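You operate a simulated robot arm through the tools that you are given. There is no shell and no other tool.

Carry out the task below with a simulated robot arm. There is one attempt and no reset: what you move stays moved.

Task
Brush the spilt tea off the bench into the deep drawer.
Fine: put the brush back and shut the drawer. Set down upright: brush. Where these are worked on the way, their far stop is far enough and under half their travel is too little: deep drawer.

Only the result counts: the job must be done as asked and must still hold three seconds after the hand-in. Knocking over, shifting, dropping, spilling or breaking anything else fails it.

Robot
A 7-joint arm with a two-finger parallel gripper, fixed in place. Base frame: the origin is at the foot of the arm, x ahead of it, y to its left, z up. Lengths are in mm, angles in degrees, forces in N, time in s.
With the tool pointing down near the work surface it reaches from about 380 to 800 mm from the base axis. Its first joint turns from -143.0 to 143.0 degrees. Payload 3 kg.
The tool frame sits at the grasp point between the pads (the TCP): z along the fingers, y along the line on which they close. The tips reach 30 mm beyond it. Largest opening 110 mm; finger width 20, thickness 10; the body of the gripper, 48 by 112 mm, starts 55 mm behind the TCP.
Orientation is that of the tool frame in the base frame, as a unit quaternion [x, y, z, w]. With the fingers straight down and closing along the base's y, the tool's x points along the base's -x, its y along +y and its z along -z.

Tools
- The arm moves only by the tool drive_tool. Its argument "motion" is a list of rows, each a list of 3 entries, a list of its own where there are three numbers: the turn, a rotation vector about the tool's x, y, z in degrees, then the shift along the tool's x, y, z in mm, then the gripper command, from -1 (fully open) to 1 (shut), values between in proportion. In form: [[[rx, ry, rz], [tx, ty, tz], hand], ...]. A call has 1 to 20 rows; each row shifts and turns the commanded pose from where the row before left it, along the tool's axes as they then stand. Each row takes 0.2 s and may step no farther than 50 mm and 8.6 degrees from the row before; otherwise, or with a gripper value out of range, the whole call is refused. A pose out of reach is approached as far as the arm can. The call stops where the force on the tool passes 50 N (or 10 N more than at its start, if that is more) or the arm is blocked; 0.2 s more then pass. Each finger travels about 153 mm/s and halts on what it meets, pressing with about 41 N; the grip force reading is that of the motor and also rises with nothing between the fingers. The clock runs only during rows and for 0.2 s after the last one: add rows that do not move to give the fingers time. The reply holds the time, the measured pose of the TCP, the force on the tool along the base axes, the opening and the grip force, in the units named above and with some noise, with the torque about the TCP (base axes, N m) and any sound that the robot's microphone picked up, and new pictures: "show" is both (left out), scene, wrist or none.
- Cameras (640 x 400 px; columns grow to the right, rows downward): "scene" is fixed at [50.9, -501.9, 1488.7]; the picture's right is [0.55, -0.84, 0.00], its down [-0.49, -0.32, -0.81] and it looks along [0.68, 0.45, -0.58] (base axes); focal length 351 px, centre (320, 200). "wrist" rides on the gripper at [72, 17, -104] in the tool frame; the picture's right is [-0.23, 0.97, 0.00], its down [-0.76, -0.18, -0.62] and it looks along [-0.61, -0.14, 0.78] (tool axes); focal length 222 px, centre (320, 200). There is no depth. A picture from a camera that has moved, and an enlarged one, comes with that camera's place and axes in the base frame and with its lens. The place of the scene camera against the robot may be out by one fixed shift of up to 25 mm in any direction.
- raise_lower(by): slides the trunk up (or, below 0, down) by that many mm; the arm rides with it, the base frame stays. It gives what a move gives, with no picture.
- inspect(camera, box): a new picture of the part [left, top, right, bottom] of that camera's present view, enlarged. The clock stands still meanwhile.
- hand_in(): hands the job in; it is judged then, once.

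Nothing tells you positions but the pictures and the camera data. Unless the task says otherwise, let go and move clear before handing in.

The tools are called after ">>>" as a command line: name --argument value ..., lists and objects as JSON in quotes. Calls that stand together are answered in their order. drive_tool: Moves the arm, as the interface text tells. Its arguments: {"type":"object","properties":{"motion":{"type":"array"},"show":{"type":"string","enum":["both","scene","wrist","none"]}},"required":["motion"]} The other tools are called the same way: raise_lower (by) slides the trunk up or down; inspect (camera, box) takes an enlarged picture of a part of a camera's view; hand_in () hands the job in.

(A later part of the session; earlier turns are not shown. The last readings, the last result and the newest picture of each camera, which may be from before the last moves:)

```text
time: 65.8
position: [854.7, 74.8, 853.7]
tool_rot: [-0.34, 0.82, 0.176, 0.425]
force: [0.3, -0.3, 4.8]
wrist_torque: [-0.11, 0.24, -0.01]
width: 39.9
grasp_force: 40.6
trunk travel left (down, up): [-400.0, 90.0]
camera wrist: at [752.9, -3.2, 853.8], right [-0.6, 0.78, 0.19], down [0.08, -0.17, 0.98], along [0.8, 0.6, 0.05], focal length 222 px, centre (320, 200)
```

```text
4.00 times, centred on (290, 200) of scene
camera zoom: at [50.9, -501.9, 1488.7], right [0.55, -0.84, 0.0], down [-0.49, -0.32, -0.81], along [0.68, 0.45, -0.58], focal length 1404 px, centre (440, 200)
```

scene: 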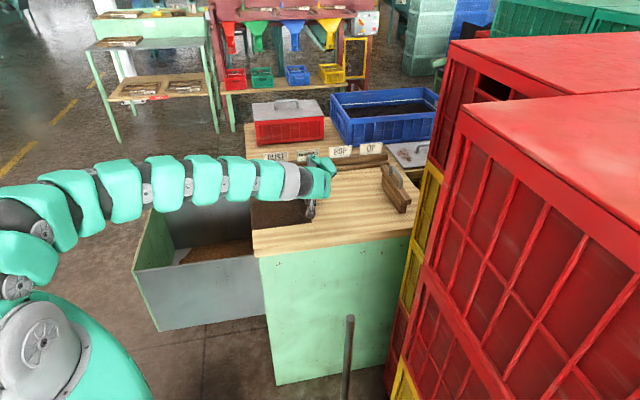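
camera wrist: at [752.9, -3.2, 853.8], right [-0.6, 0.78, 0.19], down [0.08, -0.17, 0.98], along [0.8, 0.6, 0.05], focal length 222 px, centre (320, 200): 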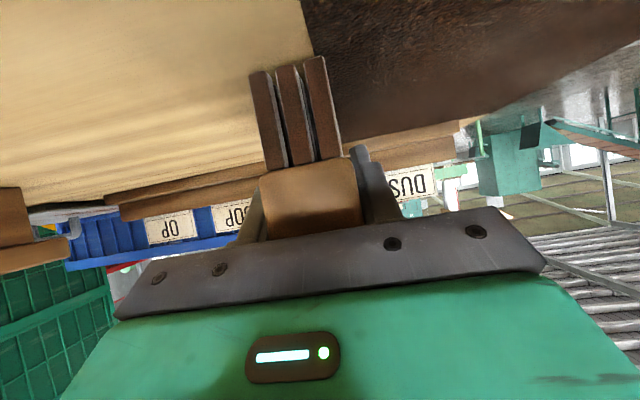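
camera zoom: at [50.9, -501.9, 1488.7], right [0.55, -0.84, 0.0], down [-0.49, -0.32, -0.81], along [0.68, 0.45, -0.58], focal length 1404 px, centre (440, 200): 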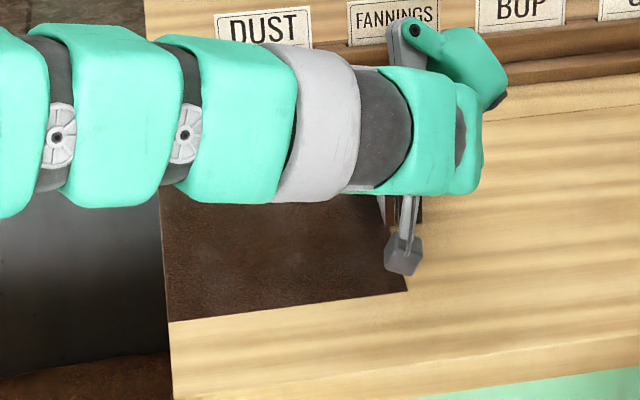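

Brush is down behind the rectangle with about 5 N contact. Sweeping through it.

>>> drive_tool --motion '[[[0, 0, 0], [0.4, 10, 0.3], 1], [[0, 0, 0], [0, 10, 0], 1], [[0, 0, 0], [0, 10, 0], 1], [[0, 0, 0], [0, 10, 0], 1], [[0, 0, 0], [0, 10, 0], 1], [[0, 0, 0], [0, 10, 0], 1], [[0, 0, 0], [0, 10, 0], 1], [[0, 0, 0], [0, 10, 0], 1], [[0, 0, 0], [0, 10, 0], 1], [[0, 0, 0], [0, 10, 0], 1]]' --show "wrist"

>>> inspect --camera "wrist" --box '[100, 0, 480, 220]'

>>> inspect --camera "scene" --box '[230, 150, 350, 250]'

```text
time: 68.0
position: [783.0, 145.9, 851.8]
tool_rot: [-0.339, 0.82, 0.177, 0.425]
force: [3.3, -3.0, 14.7]
wrist_torque: [-0.35, 0.43, 0.12]
width: 39.6
grasp_force: 41.2
trunk travel left (down, up): [-400.0, 90.0]
camera wrist: at [681.1, 67.6, 853.5], right [-0.6, 0.78, 0.19], down [0.08, -0.18, 0.98], along [0.8, 0.6, 0.05], focal length 222 px, centre (320, 200)
```

wrist: 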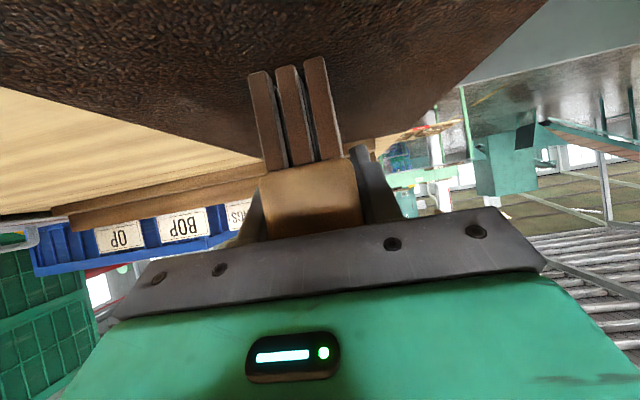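

```text
1.68 times, centred on (290, 110) of wrist
camera zoom: at [681.1, 67.6, 853.5], right [-0.6, 0.78, 0.19], down [0.08, -0.18, 0.98], along [0.8, 0.6, 0.05], focal length 374 px, centre (370, 352)
```

zoom: 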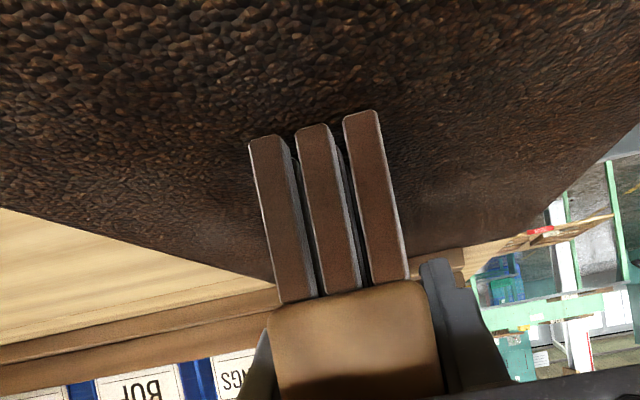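

```text
4.00 times, centred on (290, 200) of scene
camera zoom: at [50.9, -501.9, 1488.7], right [0.55, -0.84, 0.0], down [-0.49, -0.32, -0.81], along [0.68, 0.45, -0.58], focal length 1404 px, centre (440, 200)
```

zoom: 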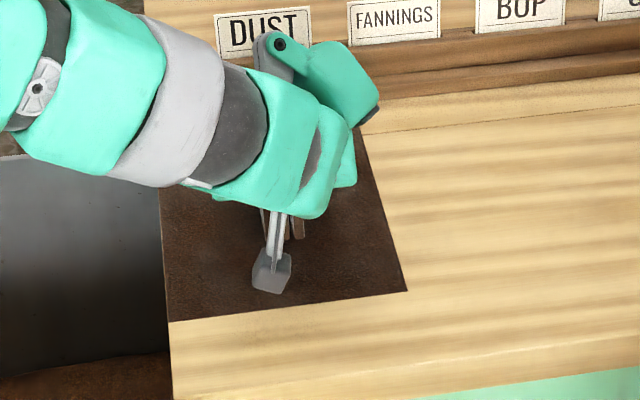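

The dark rectangle doesn't react to the brush at all, which again points to a drawing artefact once almost nothing is left. I'll finish this pass while watching the edge for falling flakes.

>>> drive_tool --motion '[[[0, 0, 0], [0, 10, 0], 1], [[0, 0, 0], [0, 10, 0], 1], [[0, 0, 0], [0, 10, 0], 1], [[0, 0, 0], [0, 10, 0], 1], [[0, 0, 0], [0, 10, 0], 1], [[0, 0, 0], [0, 10, 0], 1]]' --show "wrist"

>>> inspect --camera "wrist" --box '[200, 0, 520, 200]'

>>> drive_tool --motion '[[[0, 0, 0], [0, 10, 0], 1], [[0, 0, 0], [0, 10, 0], 1], [[0, 0, 0], [0, 10, 0], 1], [[0, 0, 0], [0, 10, 0], 1], [[0, 0, 0], [0, 10, 0], 1], [[0, 0, 0], [0, 0, 0], 1]]' --show "wrist"

>>> inspect --camera "scene" --box '[130, 150, 350, 330]'

```text
time: 69.4
position: [740.3, 186.5, 852.6]
tool_rot: [-0.341, 0.82, 0.176, 0.425]
force: [3.6, -6.1, 15.9]
wrist_torque: [-0.23, 0.17, 0.05]
width: 39.6
grasp_force: 41.1
trunk travel left (down, up): [-400.0, 90.0]
camera wrist: at [638.5, 109.2, 853.5], right [-0.6, 0.78, 0.18], down [0.08, -0.17, 0.98], along [0.8, 0.6, 0.05], focal length 222 px, centre (320, 200)
```

wrist: 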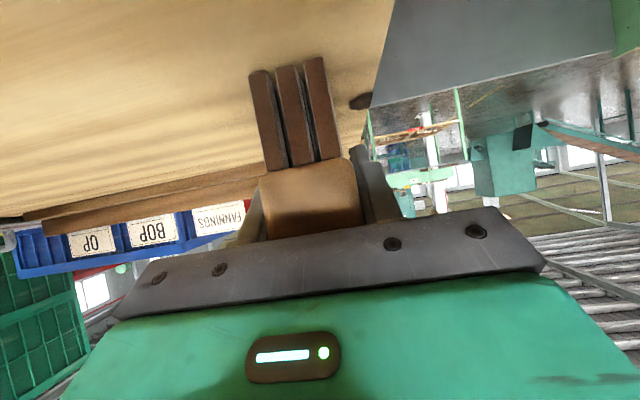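

```text
2.00 times, centred on (360, 100) of wrist
camera zoom: at [638.5, 109.2, 853.5], right [-0.6, 0.78, 0.18], down [0.08, -0.17, 0.98], along [0.8, 0.6, 0.05], focal length 444 px, centre (240, 400)
```

zoom: 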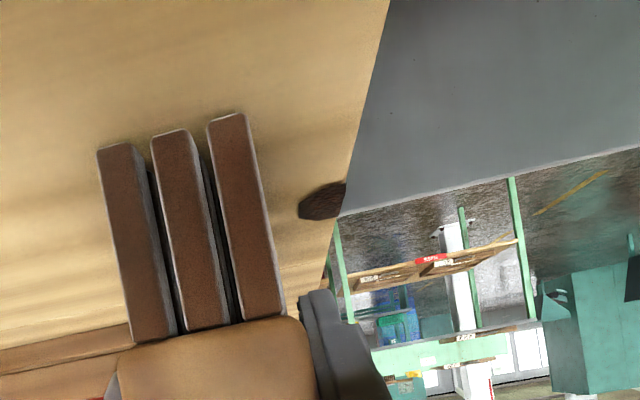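

```text
time: 70.8
position: [705.5, 221.8, 852.4]
tool_rot: [-0.34, 0.82, 0.176, 0.425]
force: [4.8, -1.7, 12.9]
wrist_torque: [-0.62, 0.09, 0.21]
width: 39.6
grasp_force: 41.0
trunk travel left (down, up): [-400.0, 90.0]
camera wrist: at [603.3, 143.8, 853.3], right [-0.6, 0.78, 0.18], down [0.08, -0.17, 0.98], along [0.8, 0.6, 0.05], focal length 222 px, centre (320, 200)
```

wrist: 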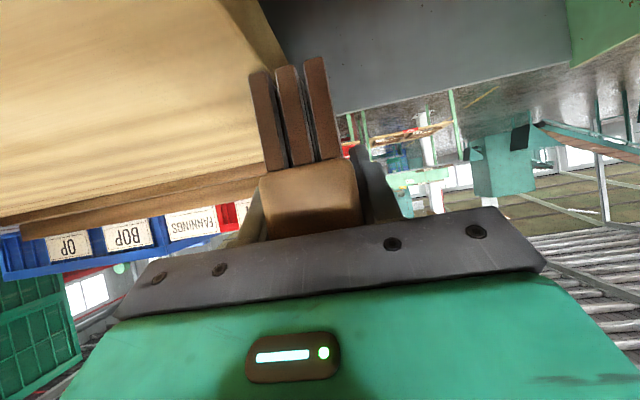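

```text
2.22 times, centred on (240, 240) of scene
camera zoom: at [50.9, -501.9, 1488.7], right [0.55, -0.84, 0.0], down [-0.49, -0.32, -0.81], along [0.68, 0.45, -0.58], focal length 780 px, centre (498, 111)
```

zoom: 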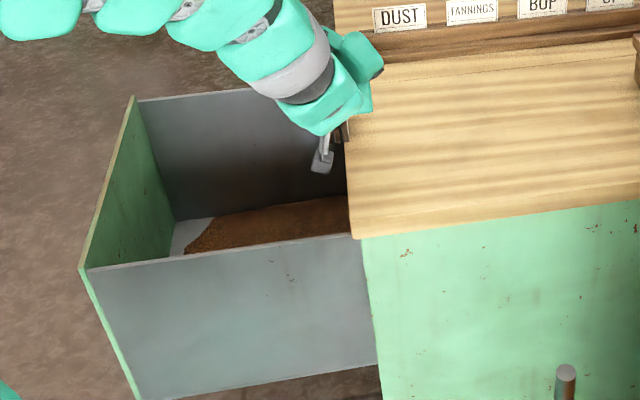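

The rectangle is gone, the last small clump went over the edge, and the bench looks clean. I'll push slightly past the edge, lift, and inspect for leftovers.

>>> drive_tool --motion '[[[0, 0, 0], [0, 10, 0], 1], [[0, 0, 0], [0, 10, 0], 1], [[0, 0, 0], [-12.3, 0, -8.6], 1], [[0, 0, 0], [-16.4, 0, -11.5], 1], [[0, 0, 0], [-16.4, 0, -11.5], 1], [[0, 0, 0], [0, 40, 0], 1], [[0, 0, 0], [0, 0, 0], 1]]' --show "both"

>>> inspect --camera "scene" --box '[230, 150, 350, 250]'

>>> inspect --camera "wrist" --box '[0, 0, 380, 220]'

```text
time: 72.4
position: [672.8, 264.3, 907.1]
tool_rot: [-0.341, 0.82, 0.178, 0.424]
force: [-0.9, -0.3, -1.2]
wrist_torque: [-0.03, 0.04, -0.01]
width: 39.4
grasp_force: 41.3
out of reach, approached as far as the arm can: row 6
trunk travel left (down, up): [-400.0, 90.0]
camera wrist: at [570.8, 185.8, 908.5], right [-0.6, 0.78, 0.19], down [0.08, -0.18, 0.98], along [0.8, 0.6, 0.04], focal length 222 px, centre (320, 200)
```

scene: 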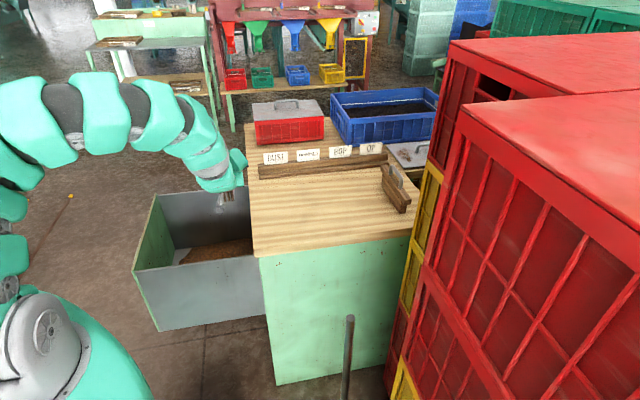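
wrist: 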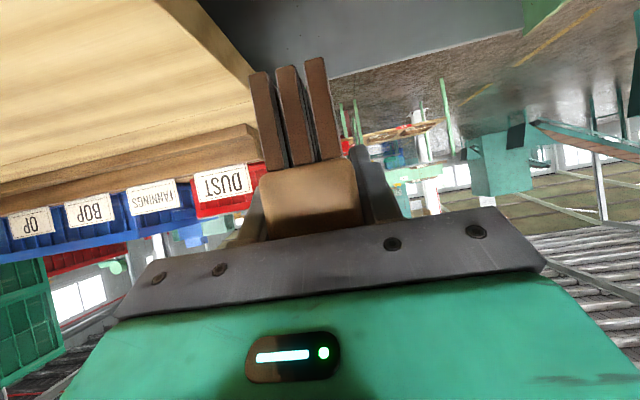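

```text
4.00 times, centred on (290, 200) of scene
camera zoom: at [50.9, -501.9, 1488.7], right [0.55, -0.84, 0.0], down [-0.49, -0.32, -0.81], along [0.68, 0.45, -0.58], focal length 1404 px, centre (440, 200)
```

zoom: 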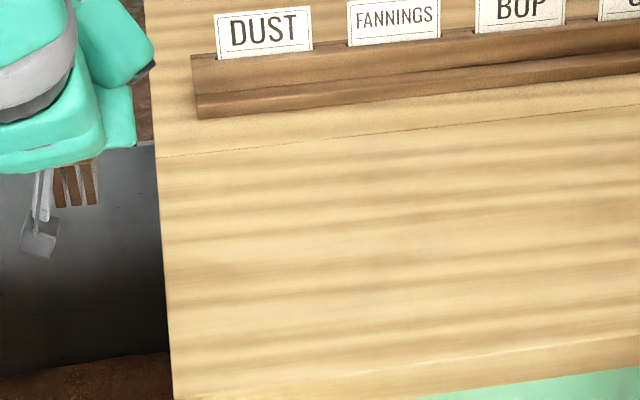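

```text
1.68 times, centred on (190, 110) of wrist
camera zoom: at [570.8, 185.8, 908.5], right [-0.6, 0.78, 0.19], down [0.08, -0.18, 0.98], along [0.8, 0.6, 0.04], focal length 374 px, centre (539, 352)
```

zoom: 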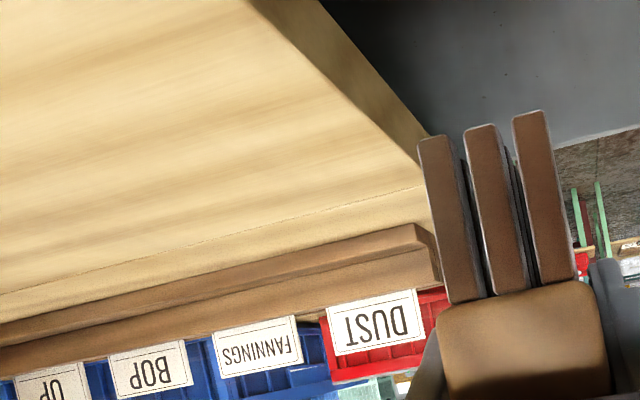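

The bench is clean. Now I'll carry the brush back toward its original spot, staying about 45 mm above the bench.

>>> drive_tool --motion '[[[0, 0, 0], [5.65, -40.1, -6.7], 1], [[0, 0, 0], [5.65, -40.1, -6.7], 1], [[0, 0, 0], [5.65, -40.1, -6.7], 1], [[0, 0, 0], [5.65, -40.1, -6.7], 1], [[0, 0, 0], [5.65, -40.1, -6.7], 1], [[0, 0, 0], [5.65, -40.1, -6.7], 1], [[0, 0, 0], [5.65, -40.1, -6.7], 1], [[0, 0, 0], [5.65, -40.1, -6.7], 1], [[0, 0, 0], [5.65, -40.1, -6.7], 1], [[0, 0, 0], [0, 0, 0], 1], [[0, 0, 0], [0, 0, 0], 1]]' --show "both"

```text
time: 74.8
position: [870.8, -47.3, 898.1]
tool_rot: [-0.34, 0.82, 0.176, 0.425]
force: [0.5, 1.0, -1.1]
wrist_torque: [0.0, 0.01, 0.01]
width: 39.6
grasp_force: 41.2
trunk travel left (down, up): [-400.0, 90.0]
camera wrist: at [768.8, -125.5, 899.6], right [-0.6, 0.78, 0.19], down [0.08, -0.17, 0.98], along [0.8, 0.6, 0.04], focal length 222 px, centre (320, 200)
```

scene: 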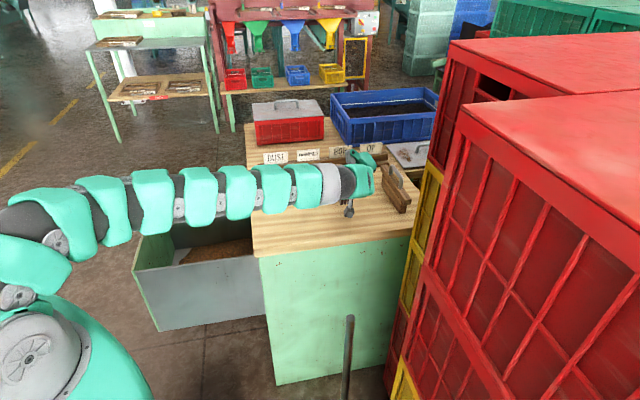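
wrist: 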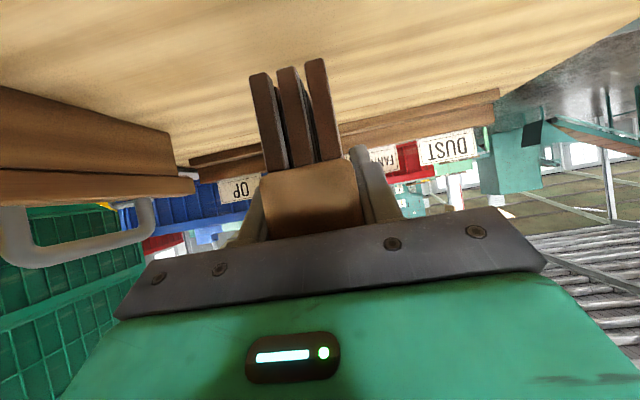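

Above the original spot, with the brush still level. Lowering it most of the way.

>>> drive_tool --motion '[[[0, 0, 0], [10.9, 0, 9.0], 1], [[0, 0, 0], [11.5, 0, 8.0], 1], [[0, 0, 0], [11.5, 0, 8.0], 1], [[0, 0, 0], [0.82, 0, 0.57], 1], [[0, 0, 0], [0.82, 0, 0.57], 1], [[0, 0, 0], [0, 0, 0], 1]]' --show "none"

```text
time: 76.2
position: [873.2, -45.4, 854.9]
tool_rot: [-0.339, 0.821, 0.176, 0.425]
force: [-0.5, -0.8, -1.8]
wrist_torque: [0.01, 0.05, -0.02]
width: 39.5
grasp_force: 40.8
trunk travel left (down, up): [-400.0, 90.0]
```

>>> drive_tool --motion '[[[0, 0, 0], [0.82, 0, 0.57], 1], [[0, 0, 0], [0.41, 0, 0.29], 1], [[0, 0, 0], [0, 0, 0], 1], [[0, 0, 0], [0, 0, 0], 1]]' --show "none"

```text
time: 77.2
position: [873.0, -46.2, 853.3]
tool_rot: [-0.34, 0.82, 0.176, 0.424]
force: [-0.1, 0.7, -1.0]
wrist_torque: [-0.06, 0.06, 0.02]
width: 39.5
grasp_force: 40.5
trunk travel left (down, up): [-400.0, 90.0]
```

The brush is at (873, -46, 853) with no contact yet, so I'll keep lowering in half-millimetre steps until the bristles touch.

>>> drive_tool --motion '[[[0, 0, 0], [0.41, 0, 0.29], 1], [[0, 0, 0], [0.41, 0, 0.29], 1], [[0, 0, 0], [0, 0, 0], 1], [[0, 0, 0], [0, 0, 0], 1]]' --show "wrist"

```text
time: 78.2
position: [874.1, -46.0, 852.2]
tool_rot: [-0.34, 0.82, 0.176, 0.425]
force: [0.8, 0.3, 1.7]
wrist_torque: [-0.07, 0.16, 0.01]
width: 39.5
grasp_force: 41.3
trunk travel left (down, up): [-400.0, 90.0]
camera wrist: at [771.4, -123.7, 853.4], right [-0.6, 0.78, 0.19], down [0.08, -0.17, 0.98], along [0.8, 0.6, 0.04], focal length 222 px, centre (320, 200)
```

wrist: 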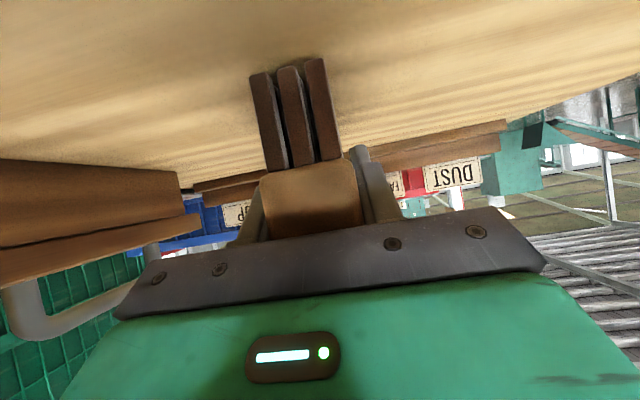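

The bristles are just touching. One more half-millimetre, then release gently and open the fingers.

>>> drive_tool --motion '[[[0, 0, 0], [0.41, 0, 0.29], 1], [[0, 0, 0], [0, 0, 0], 1], [[0, 0, 0], [0, 0, 0], 1]]' --show "none"

```text
time: 79.0
position: [873.3, -46.3, 851.7]
tool_rot: [-0.34, 0.82, 0.176, 0.425]
force: [3.1, -0.3, 9.4]
wrist_torque: [-0.21, 0.26, 0.07]
width: 39.6
grasp_force: 41.3
trunk travel left (down, up): [-400.0, 90.0]
```

The brush is resting on the bench with 9 N of contact. Opening the gripper.

>>> drive_tool --motion '[[[0, 0, 0], [0, 0, 0], 0.2], [[0, 0, 0], [0, 0, 0], 0.0], [[0, 0, 0], [0, 0, 0], -0.3], [[0, 0, 0], [0, 0, 0], -0.6], [[0, 0, 0], [0, 0, 0], -0.6], [[0, 0, 0], [0, 0, 0], -0.6]]' --show "both"

>>> inspect --camera "wrist" --box '[200, 20, 440, 240]'

```text
time: 80.4
position: [873.9, -45.8, 852.0]
tool_rot: [-0.341, 0.82, 0.176, 0.424]
force: [0.3, 0.3, 0.3]
wrist_torque: [-0.01, -0.01, 0.0]
width: 87.9
grasp_force: 0.1
trunk travel left (down, up): [-400.0, 90.0]
camera wrist: at [771.2, -123.8, 852.3], right [-0.6, 0.78, 0.19], down [0.08, -0.17, 0.98], along [0.8, 0.6, 0.04], focal length 222 px, centre (320, 200)
```

scene: 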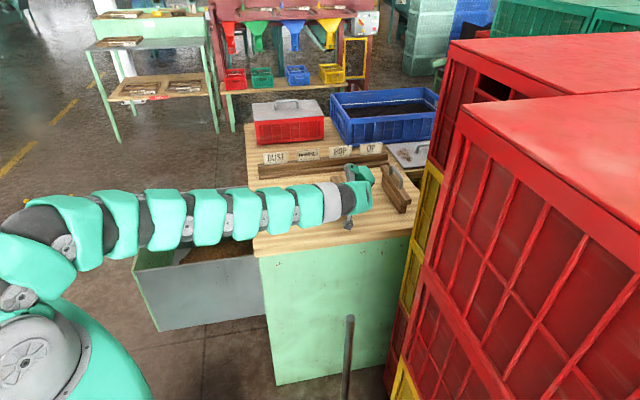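
wrist: 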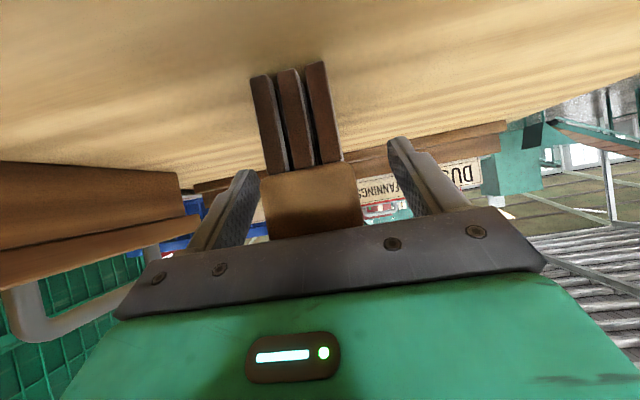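

```text
1.82 times, centred on (320, 130) of wrist
camera zoom: at [771.2, -123.8, 852.3], right [-0.6, 0.78, 0.19], down [0.08, -0.17, 0.98], along [0.8, 0.6, 0.04], focal length 404 px, centre (320, 327)
```

zoom: 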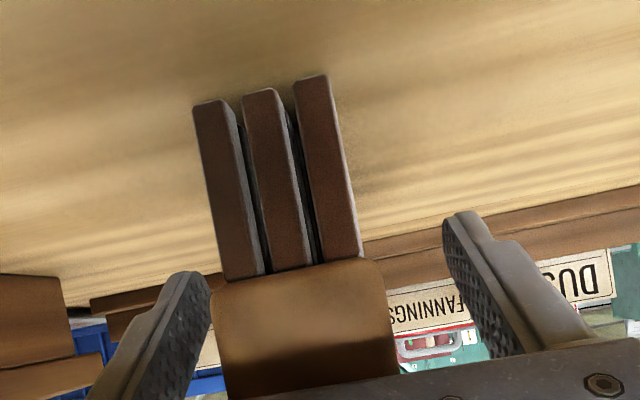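

The brush is standing upright on its own. Retreating straight up, then back off.

>>> drive_tool --motion '[[[0, 0, 0], [-12.3, 0, -8.6], -0.6], [[0, 0, 0], [-20.5, 0, -14.3], -0.6], [[0, 0, 0], [-20.5, 0, -14.3], -0.6], [[0, 0, 0], [-20.5, 0, -14.3], -0.6], [[0, 0, 0], [-20.5, 0, -14.3], -0.6], [[0, 0, 0], [-20.5, 0, -14.3], -0.6], [[0, 0, 0], [0, 30, -25], -0.6], [[0, 0, 0], [0, 35, -25], -0.6], [[0, 0, 0], [0, 35, -25], -0.6], [[0, 0, 0], [0, 35, -25], -0.6], [[0, 0, 0], [0, 35, -25], -0.6], [[0, 0, 0], [0, 35, -25], -0.6]]' --show "both"

>>> inspect --camera "scene" --box '[230, 120, 430, 260]'

```text
time: 83.0
position: [641.4, 11.0, 1068.8]
tool_rot: [-0.34, 0.824, 0.176, 0.418]
force: [3.0, 1.0, 11.8]
wrist_torque: [-0.66, 0.62, 0.08]
width: 88.0
grasp_force: 0.2
trunk travel left (down, up): [-400.0, 90.0]
camera wrist: at [539.3, -66.2, 1071.4], right [-0.59, 0.78, 0.19], down [0.09, -0.17, 0.98], along [0.8, 0.6, 0.03], focal length 222 px, centre (320, 200)
```

scene: 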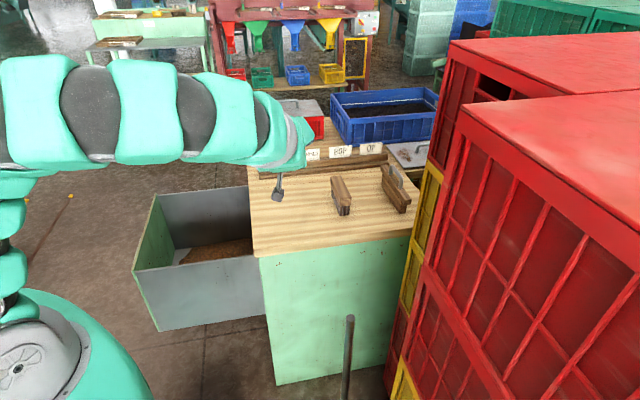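
wrist: 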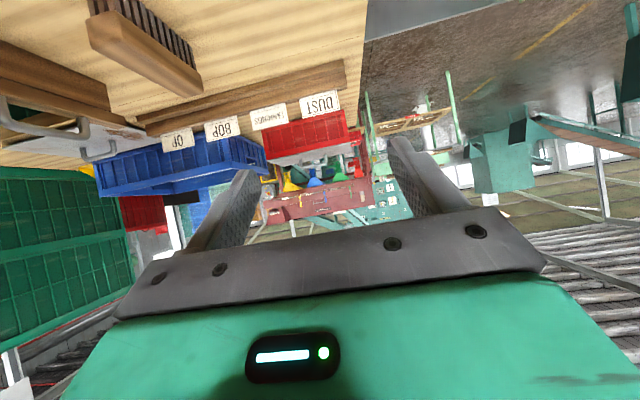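

```text
2.86 times, centred on (330, 190) of scene
camera zoom: at [50.9, -501.9, 1488.7], right [0.55, -0.84, 0.0], down [-0.49, -0.32, -0.81], along [0.68, 0.45, -0.58], focal length 1003 px, centre (291, 229)
```

zoom: 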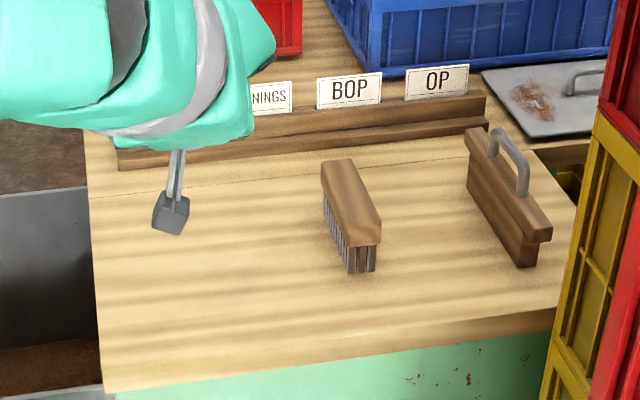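

The brush is back in place, upright, and the bench is clean. The small 12 N reading suggests the wrist is near a limit, so I'll untilt the tool carefully.

>>> drive_tool --motion '[[[0, 4, 0], [0, 0, -10], -0.3], [[0, 7, 0], [0, 0, 0], -0.3], [[0, 0, 0], [0, 0, 0], -0.3]]' --show "none"

```text
time: 83.8
position: [637.8, 8.2, 1083.3]
tool_rot: [-0.356, 0.857, 0.143, 0.344]
force: [0.1, 0.0, 0.5]
wrist_torque: [0.03, -0.02, -0.01]
width: 71.5
grasp_force: 0.1
trunk travel left (down, up): [-400.0, 90.0]
```

The load is gone. I'll bring the tool upright and travel back over to the open drawer's handle side.

>>> drive_tool --motion '[[[0, 7.3, 0], [0, 0, 0], -0.3], [[0, 7.3, 0], [0, 0, 0], -0.3], [[0, 7.3, 0], [0, 0, 0], -0.3], [[0, 7.3, 0], [0, 0, 0], -0.3], [[0, 7.3, 0], [0, 0, 0], -0.3], [[0, 7.2, 0], [0, 0, 0], -0.3], [[0, 0, 0], [-17.5, 45.8, 0], -0.3], [[0, 0, 0], [-17.5, 45.8, 0], -0.3], [[0, 0, 0], [-17.5, 45.8, 0], -0.3], [[0, 0, 0], [-17.5, 45.8, 0], -0.3], [[0, 0, 0], [-17.5, 45.8, 0], -0.3], [[0, 0, 0], [-17.5, 45.8, 0], -0.3], [[0, 0, 0], [-17.5, 45.8, 0], -0.3], [[0, 0, 0], [-17.5, 45.8, 0], -0.3], [[0, 0, 0], [-17.5, 45.8, 0], -0.3], [[0, 0, 0], [-17.5, 45.8, 0], -0.3], [[0, 0, 0], [-17.5, 45.8, 0], -0.3], [[0, 0, 0], [-17.5, 45.8, 0], -0.3], [[0, 0, 0], [-17.5, 45.8, 0], -0.3]]' --show "both"

```text
time: 87.8
position: [375.6, 589.5, 1087.7]
tool_rot: [-0.383, 0.924, 0.0, 0.001]
force: [0.3, -0.1, 0.3]
wrist_torque: [0.08, -0.01, -0.07]
width: 71.4
grasp_force: 0.0
trunk travel left (down, up): [-400.0, 90.0]
camera wrist: at [311.2, 548.9, 1191.0], right [-0.53, 0.85, 0.0], down [0.66, 0.41, 0.62], along [0.53, 0.33, -0.78], focal length 222 px, centre (320, 200)
```

scene: 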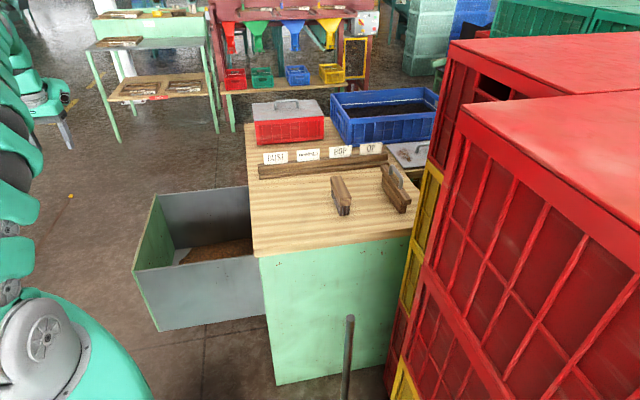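
wrist: 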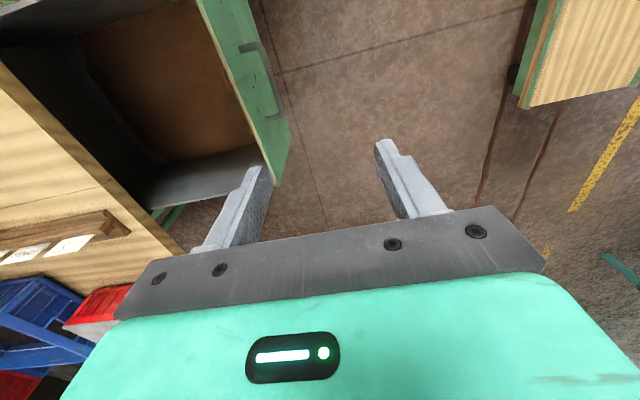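

The bench is fully visible now. I'll compare the brush spot with the original picture and check the bench and floor for stray tea.

>>> inspect --camera "scene" --box '[310, 150, 430, 230]'

>>> inspect --camera "scene" --box '[230, 150, 350, 260]'

>>> inspect --camera "scene" --box '[120, 180, 280, 340]'

```text
5.00 times, centred on (370, 190) of scene
camera zoom: at [50.9, -501.9, 1488.7], right [0.55, -0.84, 0.0], down [-0.49, -0.32, -0.81], along [0.68, 0.45, -0.58], focal length 1756 px, centre (70, 250)
```

zoom: 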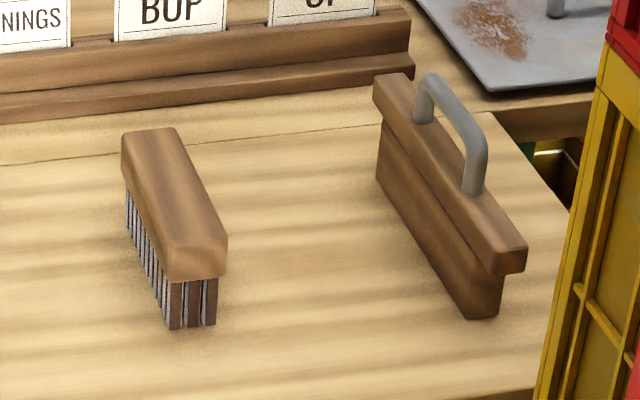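

```text
3.64 times, centred on (290, 205) of scene
camera zoom: at [50.9, -501.9, 1488.7], right [0.55, -0.84, 0.0], down [-0.49, -0.32, -0.81], along [0.68, 0.45, -0.58], focal length 1277 px, centre (429, 182)
```

zoom: 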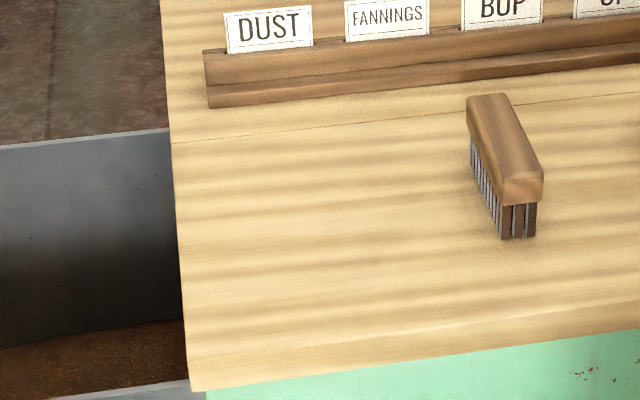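

```text
2.50 times, centred on (200, 260) of scene
camera zoom: at [50.9, -501.9, 1488.7], right [0.55, -0.84, 0.0], down [-0.49, -0.32, -0.81], along [0.68, 0.45, -0.58], focal length 878 px, centre (620, 50)
```

zoom: 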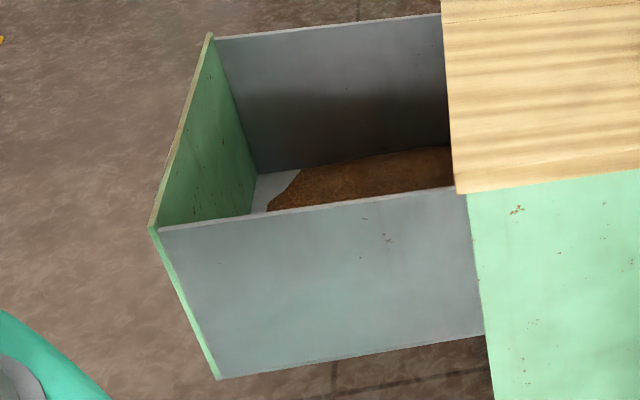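

The brush is within about a millimetre of its original place and the tea is in the drawer. Now tilting toward the handle and descending to the pre-grasp point for closing.

>>> drive_tool --motion '[[[7, 0, 0], [0, 0, 0], -0.3], [[7, 0, 0], [0, 0, 0], -0.3], [[7, 0, 0], [0, 0, 0], -0.3], [[7, 0, 0], [0, 0, 0], -0.3], [[7, 0, 0], [0, 0, 0], -0.3], [[0, 0, 0], [-0.2, 19.6, 37.4], 0.1], [[0, 0, 0], [-0.2, 19.6, 37.4], 0.1], [[0, 0, 0], [-0.2, 19.6, 37.4], 0.1], [[0, 0, 0], [-0.2, 19.6, 37.4], 0.1], [[0, 0, 0], [-0.2, 19.6, 37.4], 0.1], [[0, 0, 0], [-0.2, 19.6, 37.4], 0.1], [[0, 0, 0], [-0.2, 19.6, 37.4], 0.1], [[0, 0, 0], [-0.2, 19.6, 37.4], 0.1], [[0, 0, 0], [0, 0, 0], 0.1]]' --show "both"

>>> inspect --camera "wrist" --box '[240, 0, 480, 220]'

```text
time: 90.8
position: [409.8, 561.1, 748.4]
tool_rot: [-0.365, 0.881, -0.277, 0.116]
force: [0.6, 0.3, 0.5]
wrist_torque: [0.02, 0.01, -0.01]
width: 49.6
grasp_force: 0.0
trunk travel left (down, up): [-400.0, 90.0]
camera wrist: at [305.5, 561.2, 825.0], right [-0.4, 0.72, -0.56], down [0.39, 0.69, 0.61], along [0.83, 0.03, -0.56], focal length 222 px, centre (320, 200)
```

scene: 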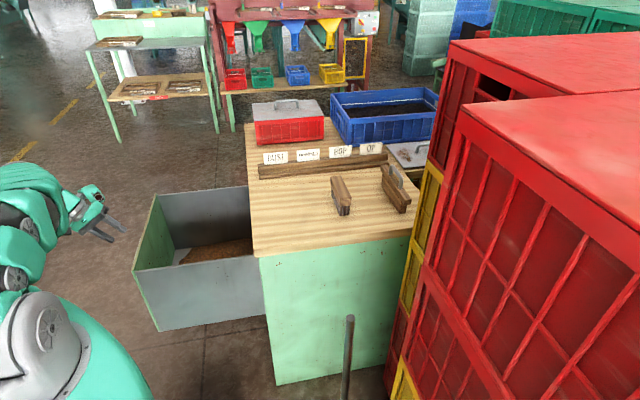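
wrist: 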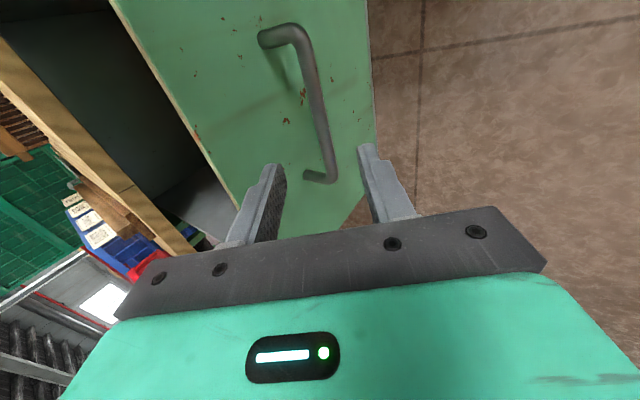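

```text
1.82 times, centred on (360, 110) of wrist
camera zoom: at [305.5, 561.2, 825.0], right [-0.4, 0.72, -0.56], down [0.39, 0.69, 0.61], along [0.83, 0.03, -0.56], focal length 404 px, centre (247, 364)
```

zoom: 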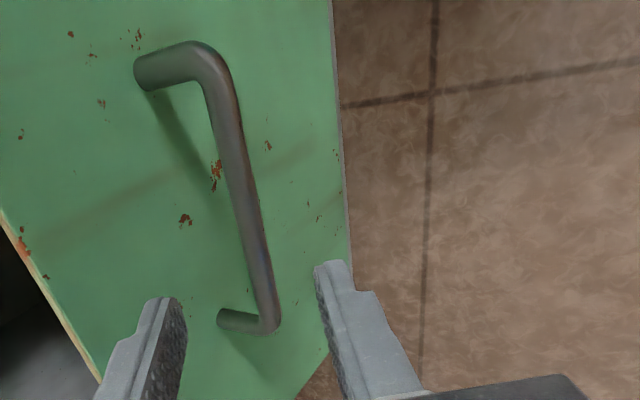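

The view matches the earlier pre-grasp almost exactly. Advancing 92 mm and gripping the bar.

>>> drive_tool --motion '[[[0, 0, 0], [0, 0.4, 23], 0.24], [[0, 0, 0], [0, 0.4, 23], 0.24], [[0, 0, 0], [0, 0.4, 23], 0.24], [[0, 0, 0], [0, 0, 22], 0.24], [[0, 0, 0], [0, 0, 0], 0.24]]' --show "wrist"

```text
time: 92.0
position: [443.8, 523.3, 672.6]
tool_rot: [-0.365, 0.881, -0.277, 0.116]
force: [-0.6, 0.4, 0.3]
wrist_torque: [-0.02, 0.01, 0.02]
width: 41.9
grasp_force: 0.0
trunk travel left (down, up): [-400.0, 90.0]
camera wrist: at [339.8, 522.4, 748.3], right [-0.4, 0.73, -0.56], down [0.39, 0.69, 0.61], along [0.83, 0.03, -0.56], focal length 222 px, centre (320, 200)
```

wrist: 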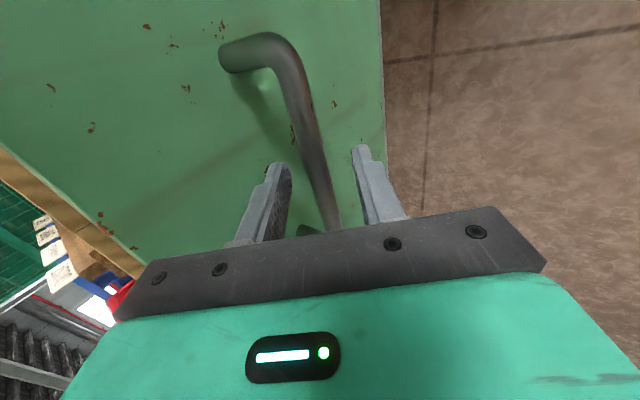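

The bar is between the fingers, at the same pose where I released it. Gripping, then starting to push the drawer in.

>>> drive_tool --motion '[[[0, 0, 0], [0, 0, 0], 1], [[0, 0, 0], [0, 0, 0], 1], [[0, 0, 0], [0, 0, 0], 1], [[0, 0, 0], [0, -4.1, 2.9], 1], [[0, 0, 0], [0, -8.2, 5.7], 1], [[0, 0, 0], [0, -12.3, 8.6], 1]]' --show "none"

```text
time: 93.4
position: [465.9, 500.6, 672.9]
tool_rot: [-0.364, 0.881, -0.28, 0.115]
force: [1.8, -3.8, -7.3]
wrist_torque: [0.23, -0.09, 0.37]
width: 13.4
grasp_force: 44.8
trunk travel left (down, up): [-400.0, 90.0]
```

The drawer is moving in smoothly. Continuing to push it most of the way.

>>> drive_tool --motion '[[[0, 0, 0], [0, -13.1, 9.2], 1], [[0, 0, 0], [0, -13.1, 9.2], 1], [[0, 0, 0], [0, -13.1, 9.2], 1], [[0, 0, 0], [0, -13.1, 9.2], 1], [[0, 0, 0], [0, -13.1, 9.2], 1], [[0, 0, 0], [0, -13.1, 9.2], 1], [[0, 0, 0], [0, -13.1, 9.2], 1], [[0, 0, 0], [0, -13.1, 9.2], 1], [[0, 0, 0], [0, -13.1, 9.2], 1], [[0, 0, 0], [0, -13.1, 9.2], 1], [[0, 0, 0], [0, -13.1, 9.2], 1], [[0, 0, 0], [0, -13.1, 9.2], 1], [[0, 0, 0], [0, -13.1, 9.2], 1], [[0, 0, 0], [0, -13.1, 9.2], 1], [[0, 0, 0], [0, -13.1, 9.2], 1], [[0, 0, 0], [0, -13.1, 9.2], 1], [[0, 0, 0], [0, -13.1, 9.2], 1], [[0, 0, 0], [0, -13.1, 9.2], 1]]' --show "both"

```text
time: 97.2
position: [671.3, 296.6, 673.1]
tool_rot: [-0.364, 0.881, -0.278, 0.116]
force: [-8.8, -13.1, -22.0]
wrist_torque: [0.35, -0.11, 0.31]
width: 13.9
grasp_force: 44.3
trunk travel left (down, up): [-400.0, 90.0]
camera wrist: at [567.3, 296.4, 748.8], right [-0.4, 0.73, -0.56], down [0.39, 0.69, 0.61], along [0.83, 0.03, -0.56], focal length 222 px, centre (320, 200)
```

scene: 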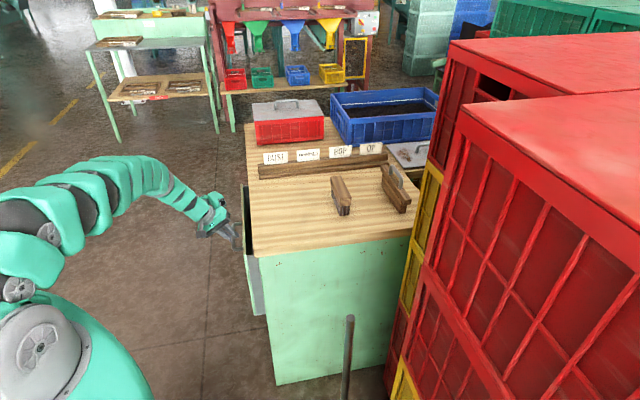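
wrist: 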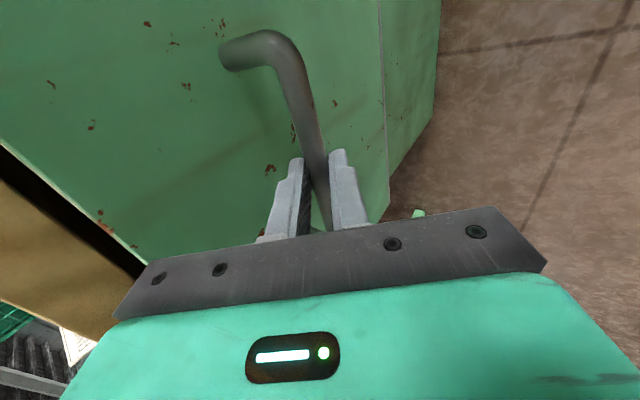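

About 40 mm remains. Pushing slowly to the closed stop.

>>> drive_tool --motion '[[[0, 0, 0], [0, -3.2, 4.1], 1], [[0, 0, 0], [0, -4.1, 2.9], 1], [[0, 0, 0], [0, -4.1, 2.9], 1], [[0, 0, 0], [0, -4.1, 2.9], 1], [[0, 0, 0], [0, -4.1, 2.9], 1], [[0, 0, 0], [0, -4.1, 2.9], 1], [[0, 0, 0], [0, -4.1, 2.9], 1], [[0, 0, 0], [0, -4.1, 2.9], 1], [[0, 0, 0], [0, -4.1, 2.9], 1], [[0, 0, 0], [0, -4.1, 2.9], 1]]' --show "both"

```text
time: 99.4
position: [699.9, 268.9, 673.2]
tool_rot: [-0.368, 0.881, -0.275, 0.117]
force: [-44.4, 17.0, 4.9]
wrist_torque: [0.35, 0.51, -0.31]
width: 13.8
grasp_force: 45.1
trunk travel left (down, up): [-400.0, 90.0]
camera wrist: at [596.7, 267.5, 748.0], right [-0.41, 0.72, -0.56], down [0.38, 0.69, 0.61], along [0.83, 0.04, -0.56], focal length 222 px, centre (320, 200)
```

scene: 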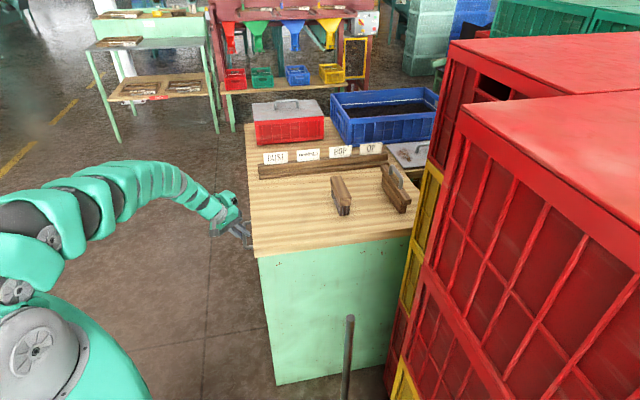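
wrist: 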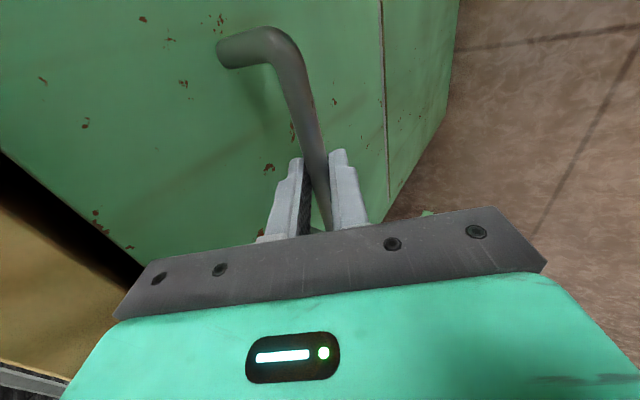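

The drawer is against its closed stop (47 N push). I'll relax the push a little before letting go so that nothing springs.

>>> drive_tool --motion '[[[0, 0, 0], [0, 3.3, -2.3], 1], [[0, 0, 0], [0, 2.5, -1.7], 1], [[0, 0, 0], [0, 0, 0], 1]]' --show "none"

```text
time: 100.2
position: [701.1, 269.6, 671.8]
tool_rot: [-0.365, 0.881, -0.277, 0.115]
force: [-13.9, 16.2, -13.5]
wrist_torque: [1.06, -0.55, 0.83]
width: 13.7
grasp_force: 45.3
trunk travel left (down, up): [-400.0, 90.0]
```

The push is down to about 20 N and still holding the drawer shut. Opening the fingers and backing off along the approach line.

>>> drive_tool --motion '[[[0, 0, 0], [0, 1.2, -0.8], 0.6], [[0, 0, 0], [0, 0, 0], 0.3], [[0, 0, 0], [0, 0, 0], 0.25], [[0, 0, 0], [0, 0, 0], 0.25]]' --show "both"

>>> inspect --camera "wrist" --box '[180, 60, 460, 240]'

```text
time: 101.2
position: [699.5, 269.1, 671.4]
tool_rot: [-0.365, 0.881, -0.278, 0.115]
force: [0.8, 1.4, 0.4]
wrist_torque: [-0.01, 0.0, -0.01]
width: 41.4
grasp_force: 0.0
trunk travel left (down, up): [-400.0, 90.0]
camera wrist: at [594.7, 268.7, 747.5], right [-0.4, 0.73, -0.56], down [0.39, 0.69, 0.61], along [0.83, 0.03, -0.56], focal length 222 px, centre (320, 200)
```

scene: 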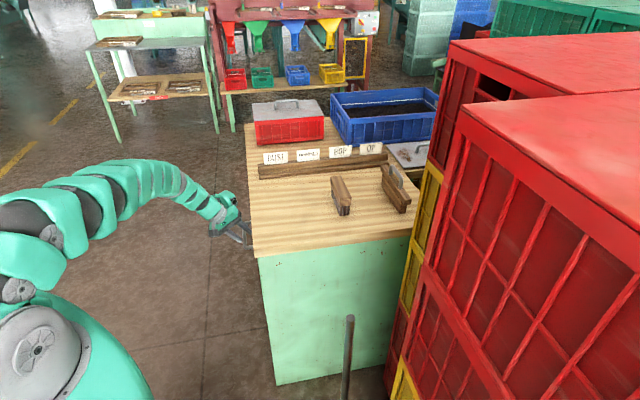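
wrist: 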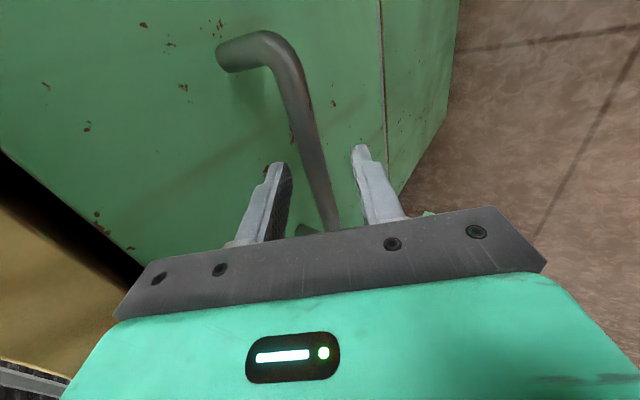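

```text
2.22 times, centred on (320, 150) of wrist
camera zoom: at [594.7, 268.7, 747.5], right [-0.4, 0.73, -0.56], down [0.39, 0.69, 0.61], along [0.83, 0.03, -0.56], focal length 494 px, centre (320, 311)
```

zoom: 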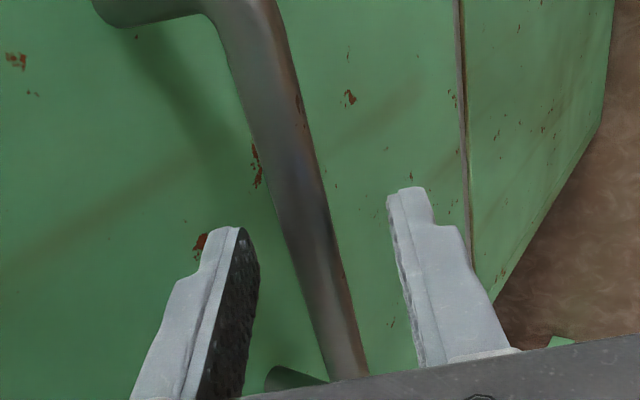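

The fingers are clear of the bar. Retreating and then comparing the drawer front with the earlier closed view.

>>> drive_tool --motion '[[[0, 0, 0], [0, 0, -15], 0.24], [[0, 0, 0], [0, 0, -25], 0.24], [[0, 0, 0], [0, 0, -25], 0.24], [[0, 0, 0], [0, 0, -25], 0.24], [[0, 0, 0], [0, 0, 0], 0.1]]' --show "both"

>>> inspect --camera "wrist" --box '[240, 0, 480, 220]'

>>> inspect --camera "scene" --box '[230, 170, 330, 270]'

```text
time: 102.4
position: [661.2, 305.3, 744.4]
tool_rot: [-0.364, 0.881, -0.278, 0.115]
force: [0.7, 0.6, -0.3]
wrist_torque: [0.01, -0.03, -0.03]
width: 49.7
grasp_force: 0.1
trunk travel left (down, up): [-400.0, 90.0]
camera wrist: at [557.1, 305.8, 819.8], right [-0.4, 0.73, -0.56], down [0.39, 0.69, 0.61], along [0.83, 0.03, -0.56], focal length 222 px, centre (320, 200)
```

scene: 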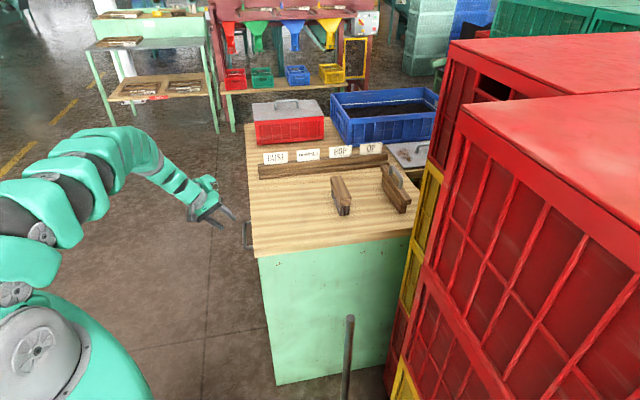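
wrist: 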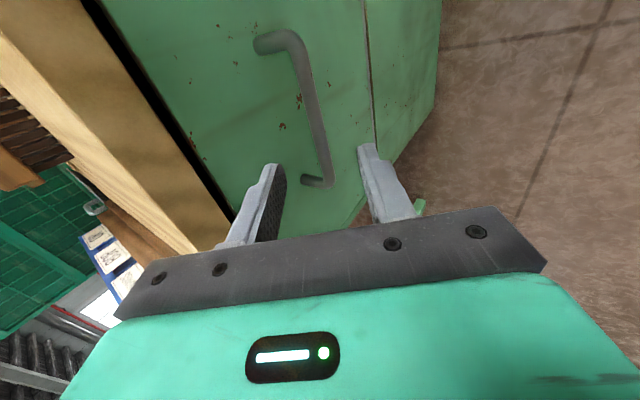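

```text
1.82 times, centred on (360, 110) of wrist
camera zoom: at [557.1, 305.8, 819.8], right [-0.4, 0.73, -0.56], down [0.39, 0.69, 0.61], along [0.83, 0.03, -0.56], focal length 404 px, centre (247, 364)
```

zoom: 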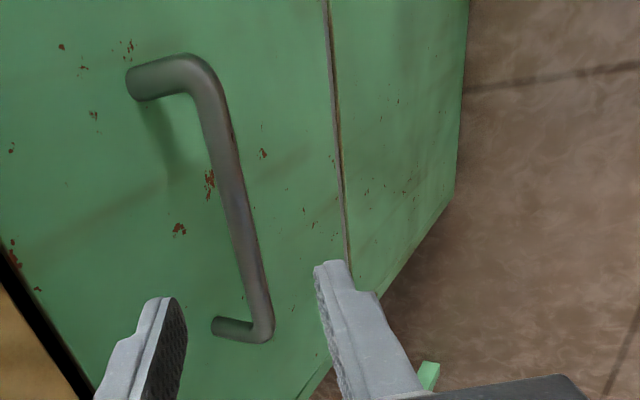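

```text
4.00 times, centred on (280, 220) of scene
camera zoom: at [50.9, -501.9, 1488.7], right [0.55, -0.84, 0.0], down [-0.49, -0.32, -0.81], along [0.68, 0.45, -0.58], focal length 1404 px, centre (480, 120)
```

zoom: 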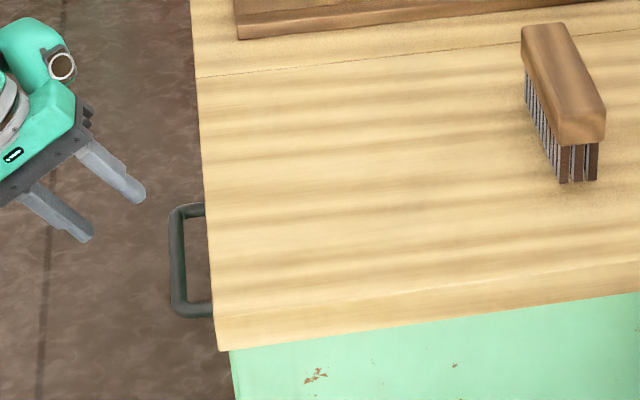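

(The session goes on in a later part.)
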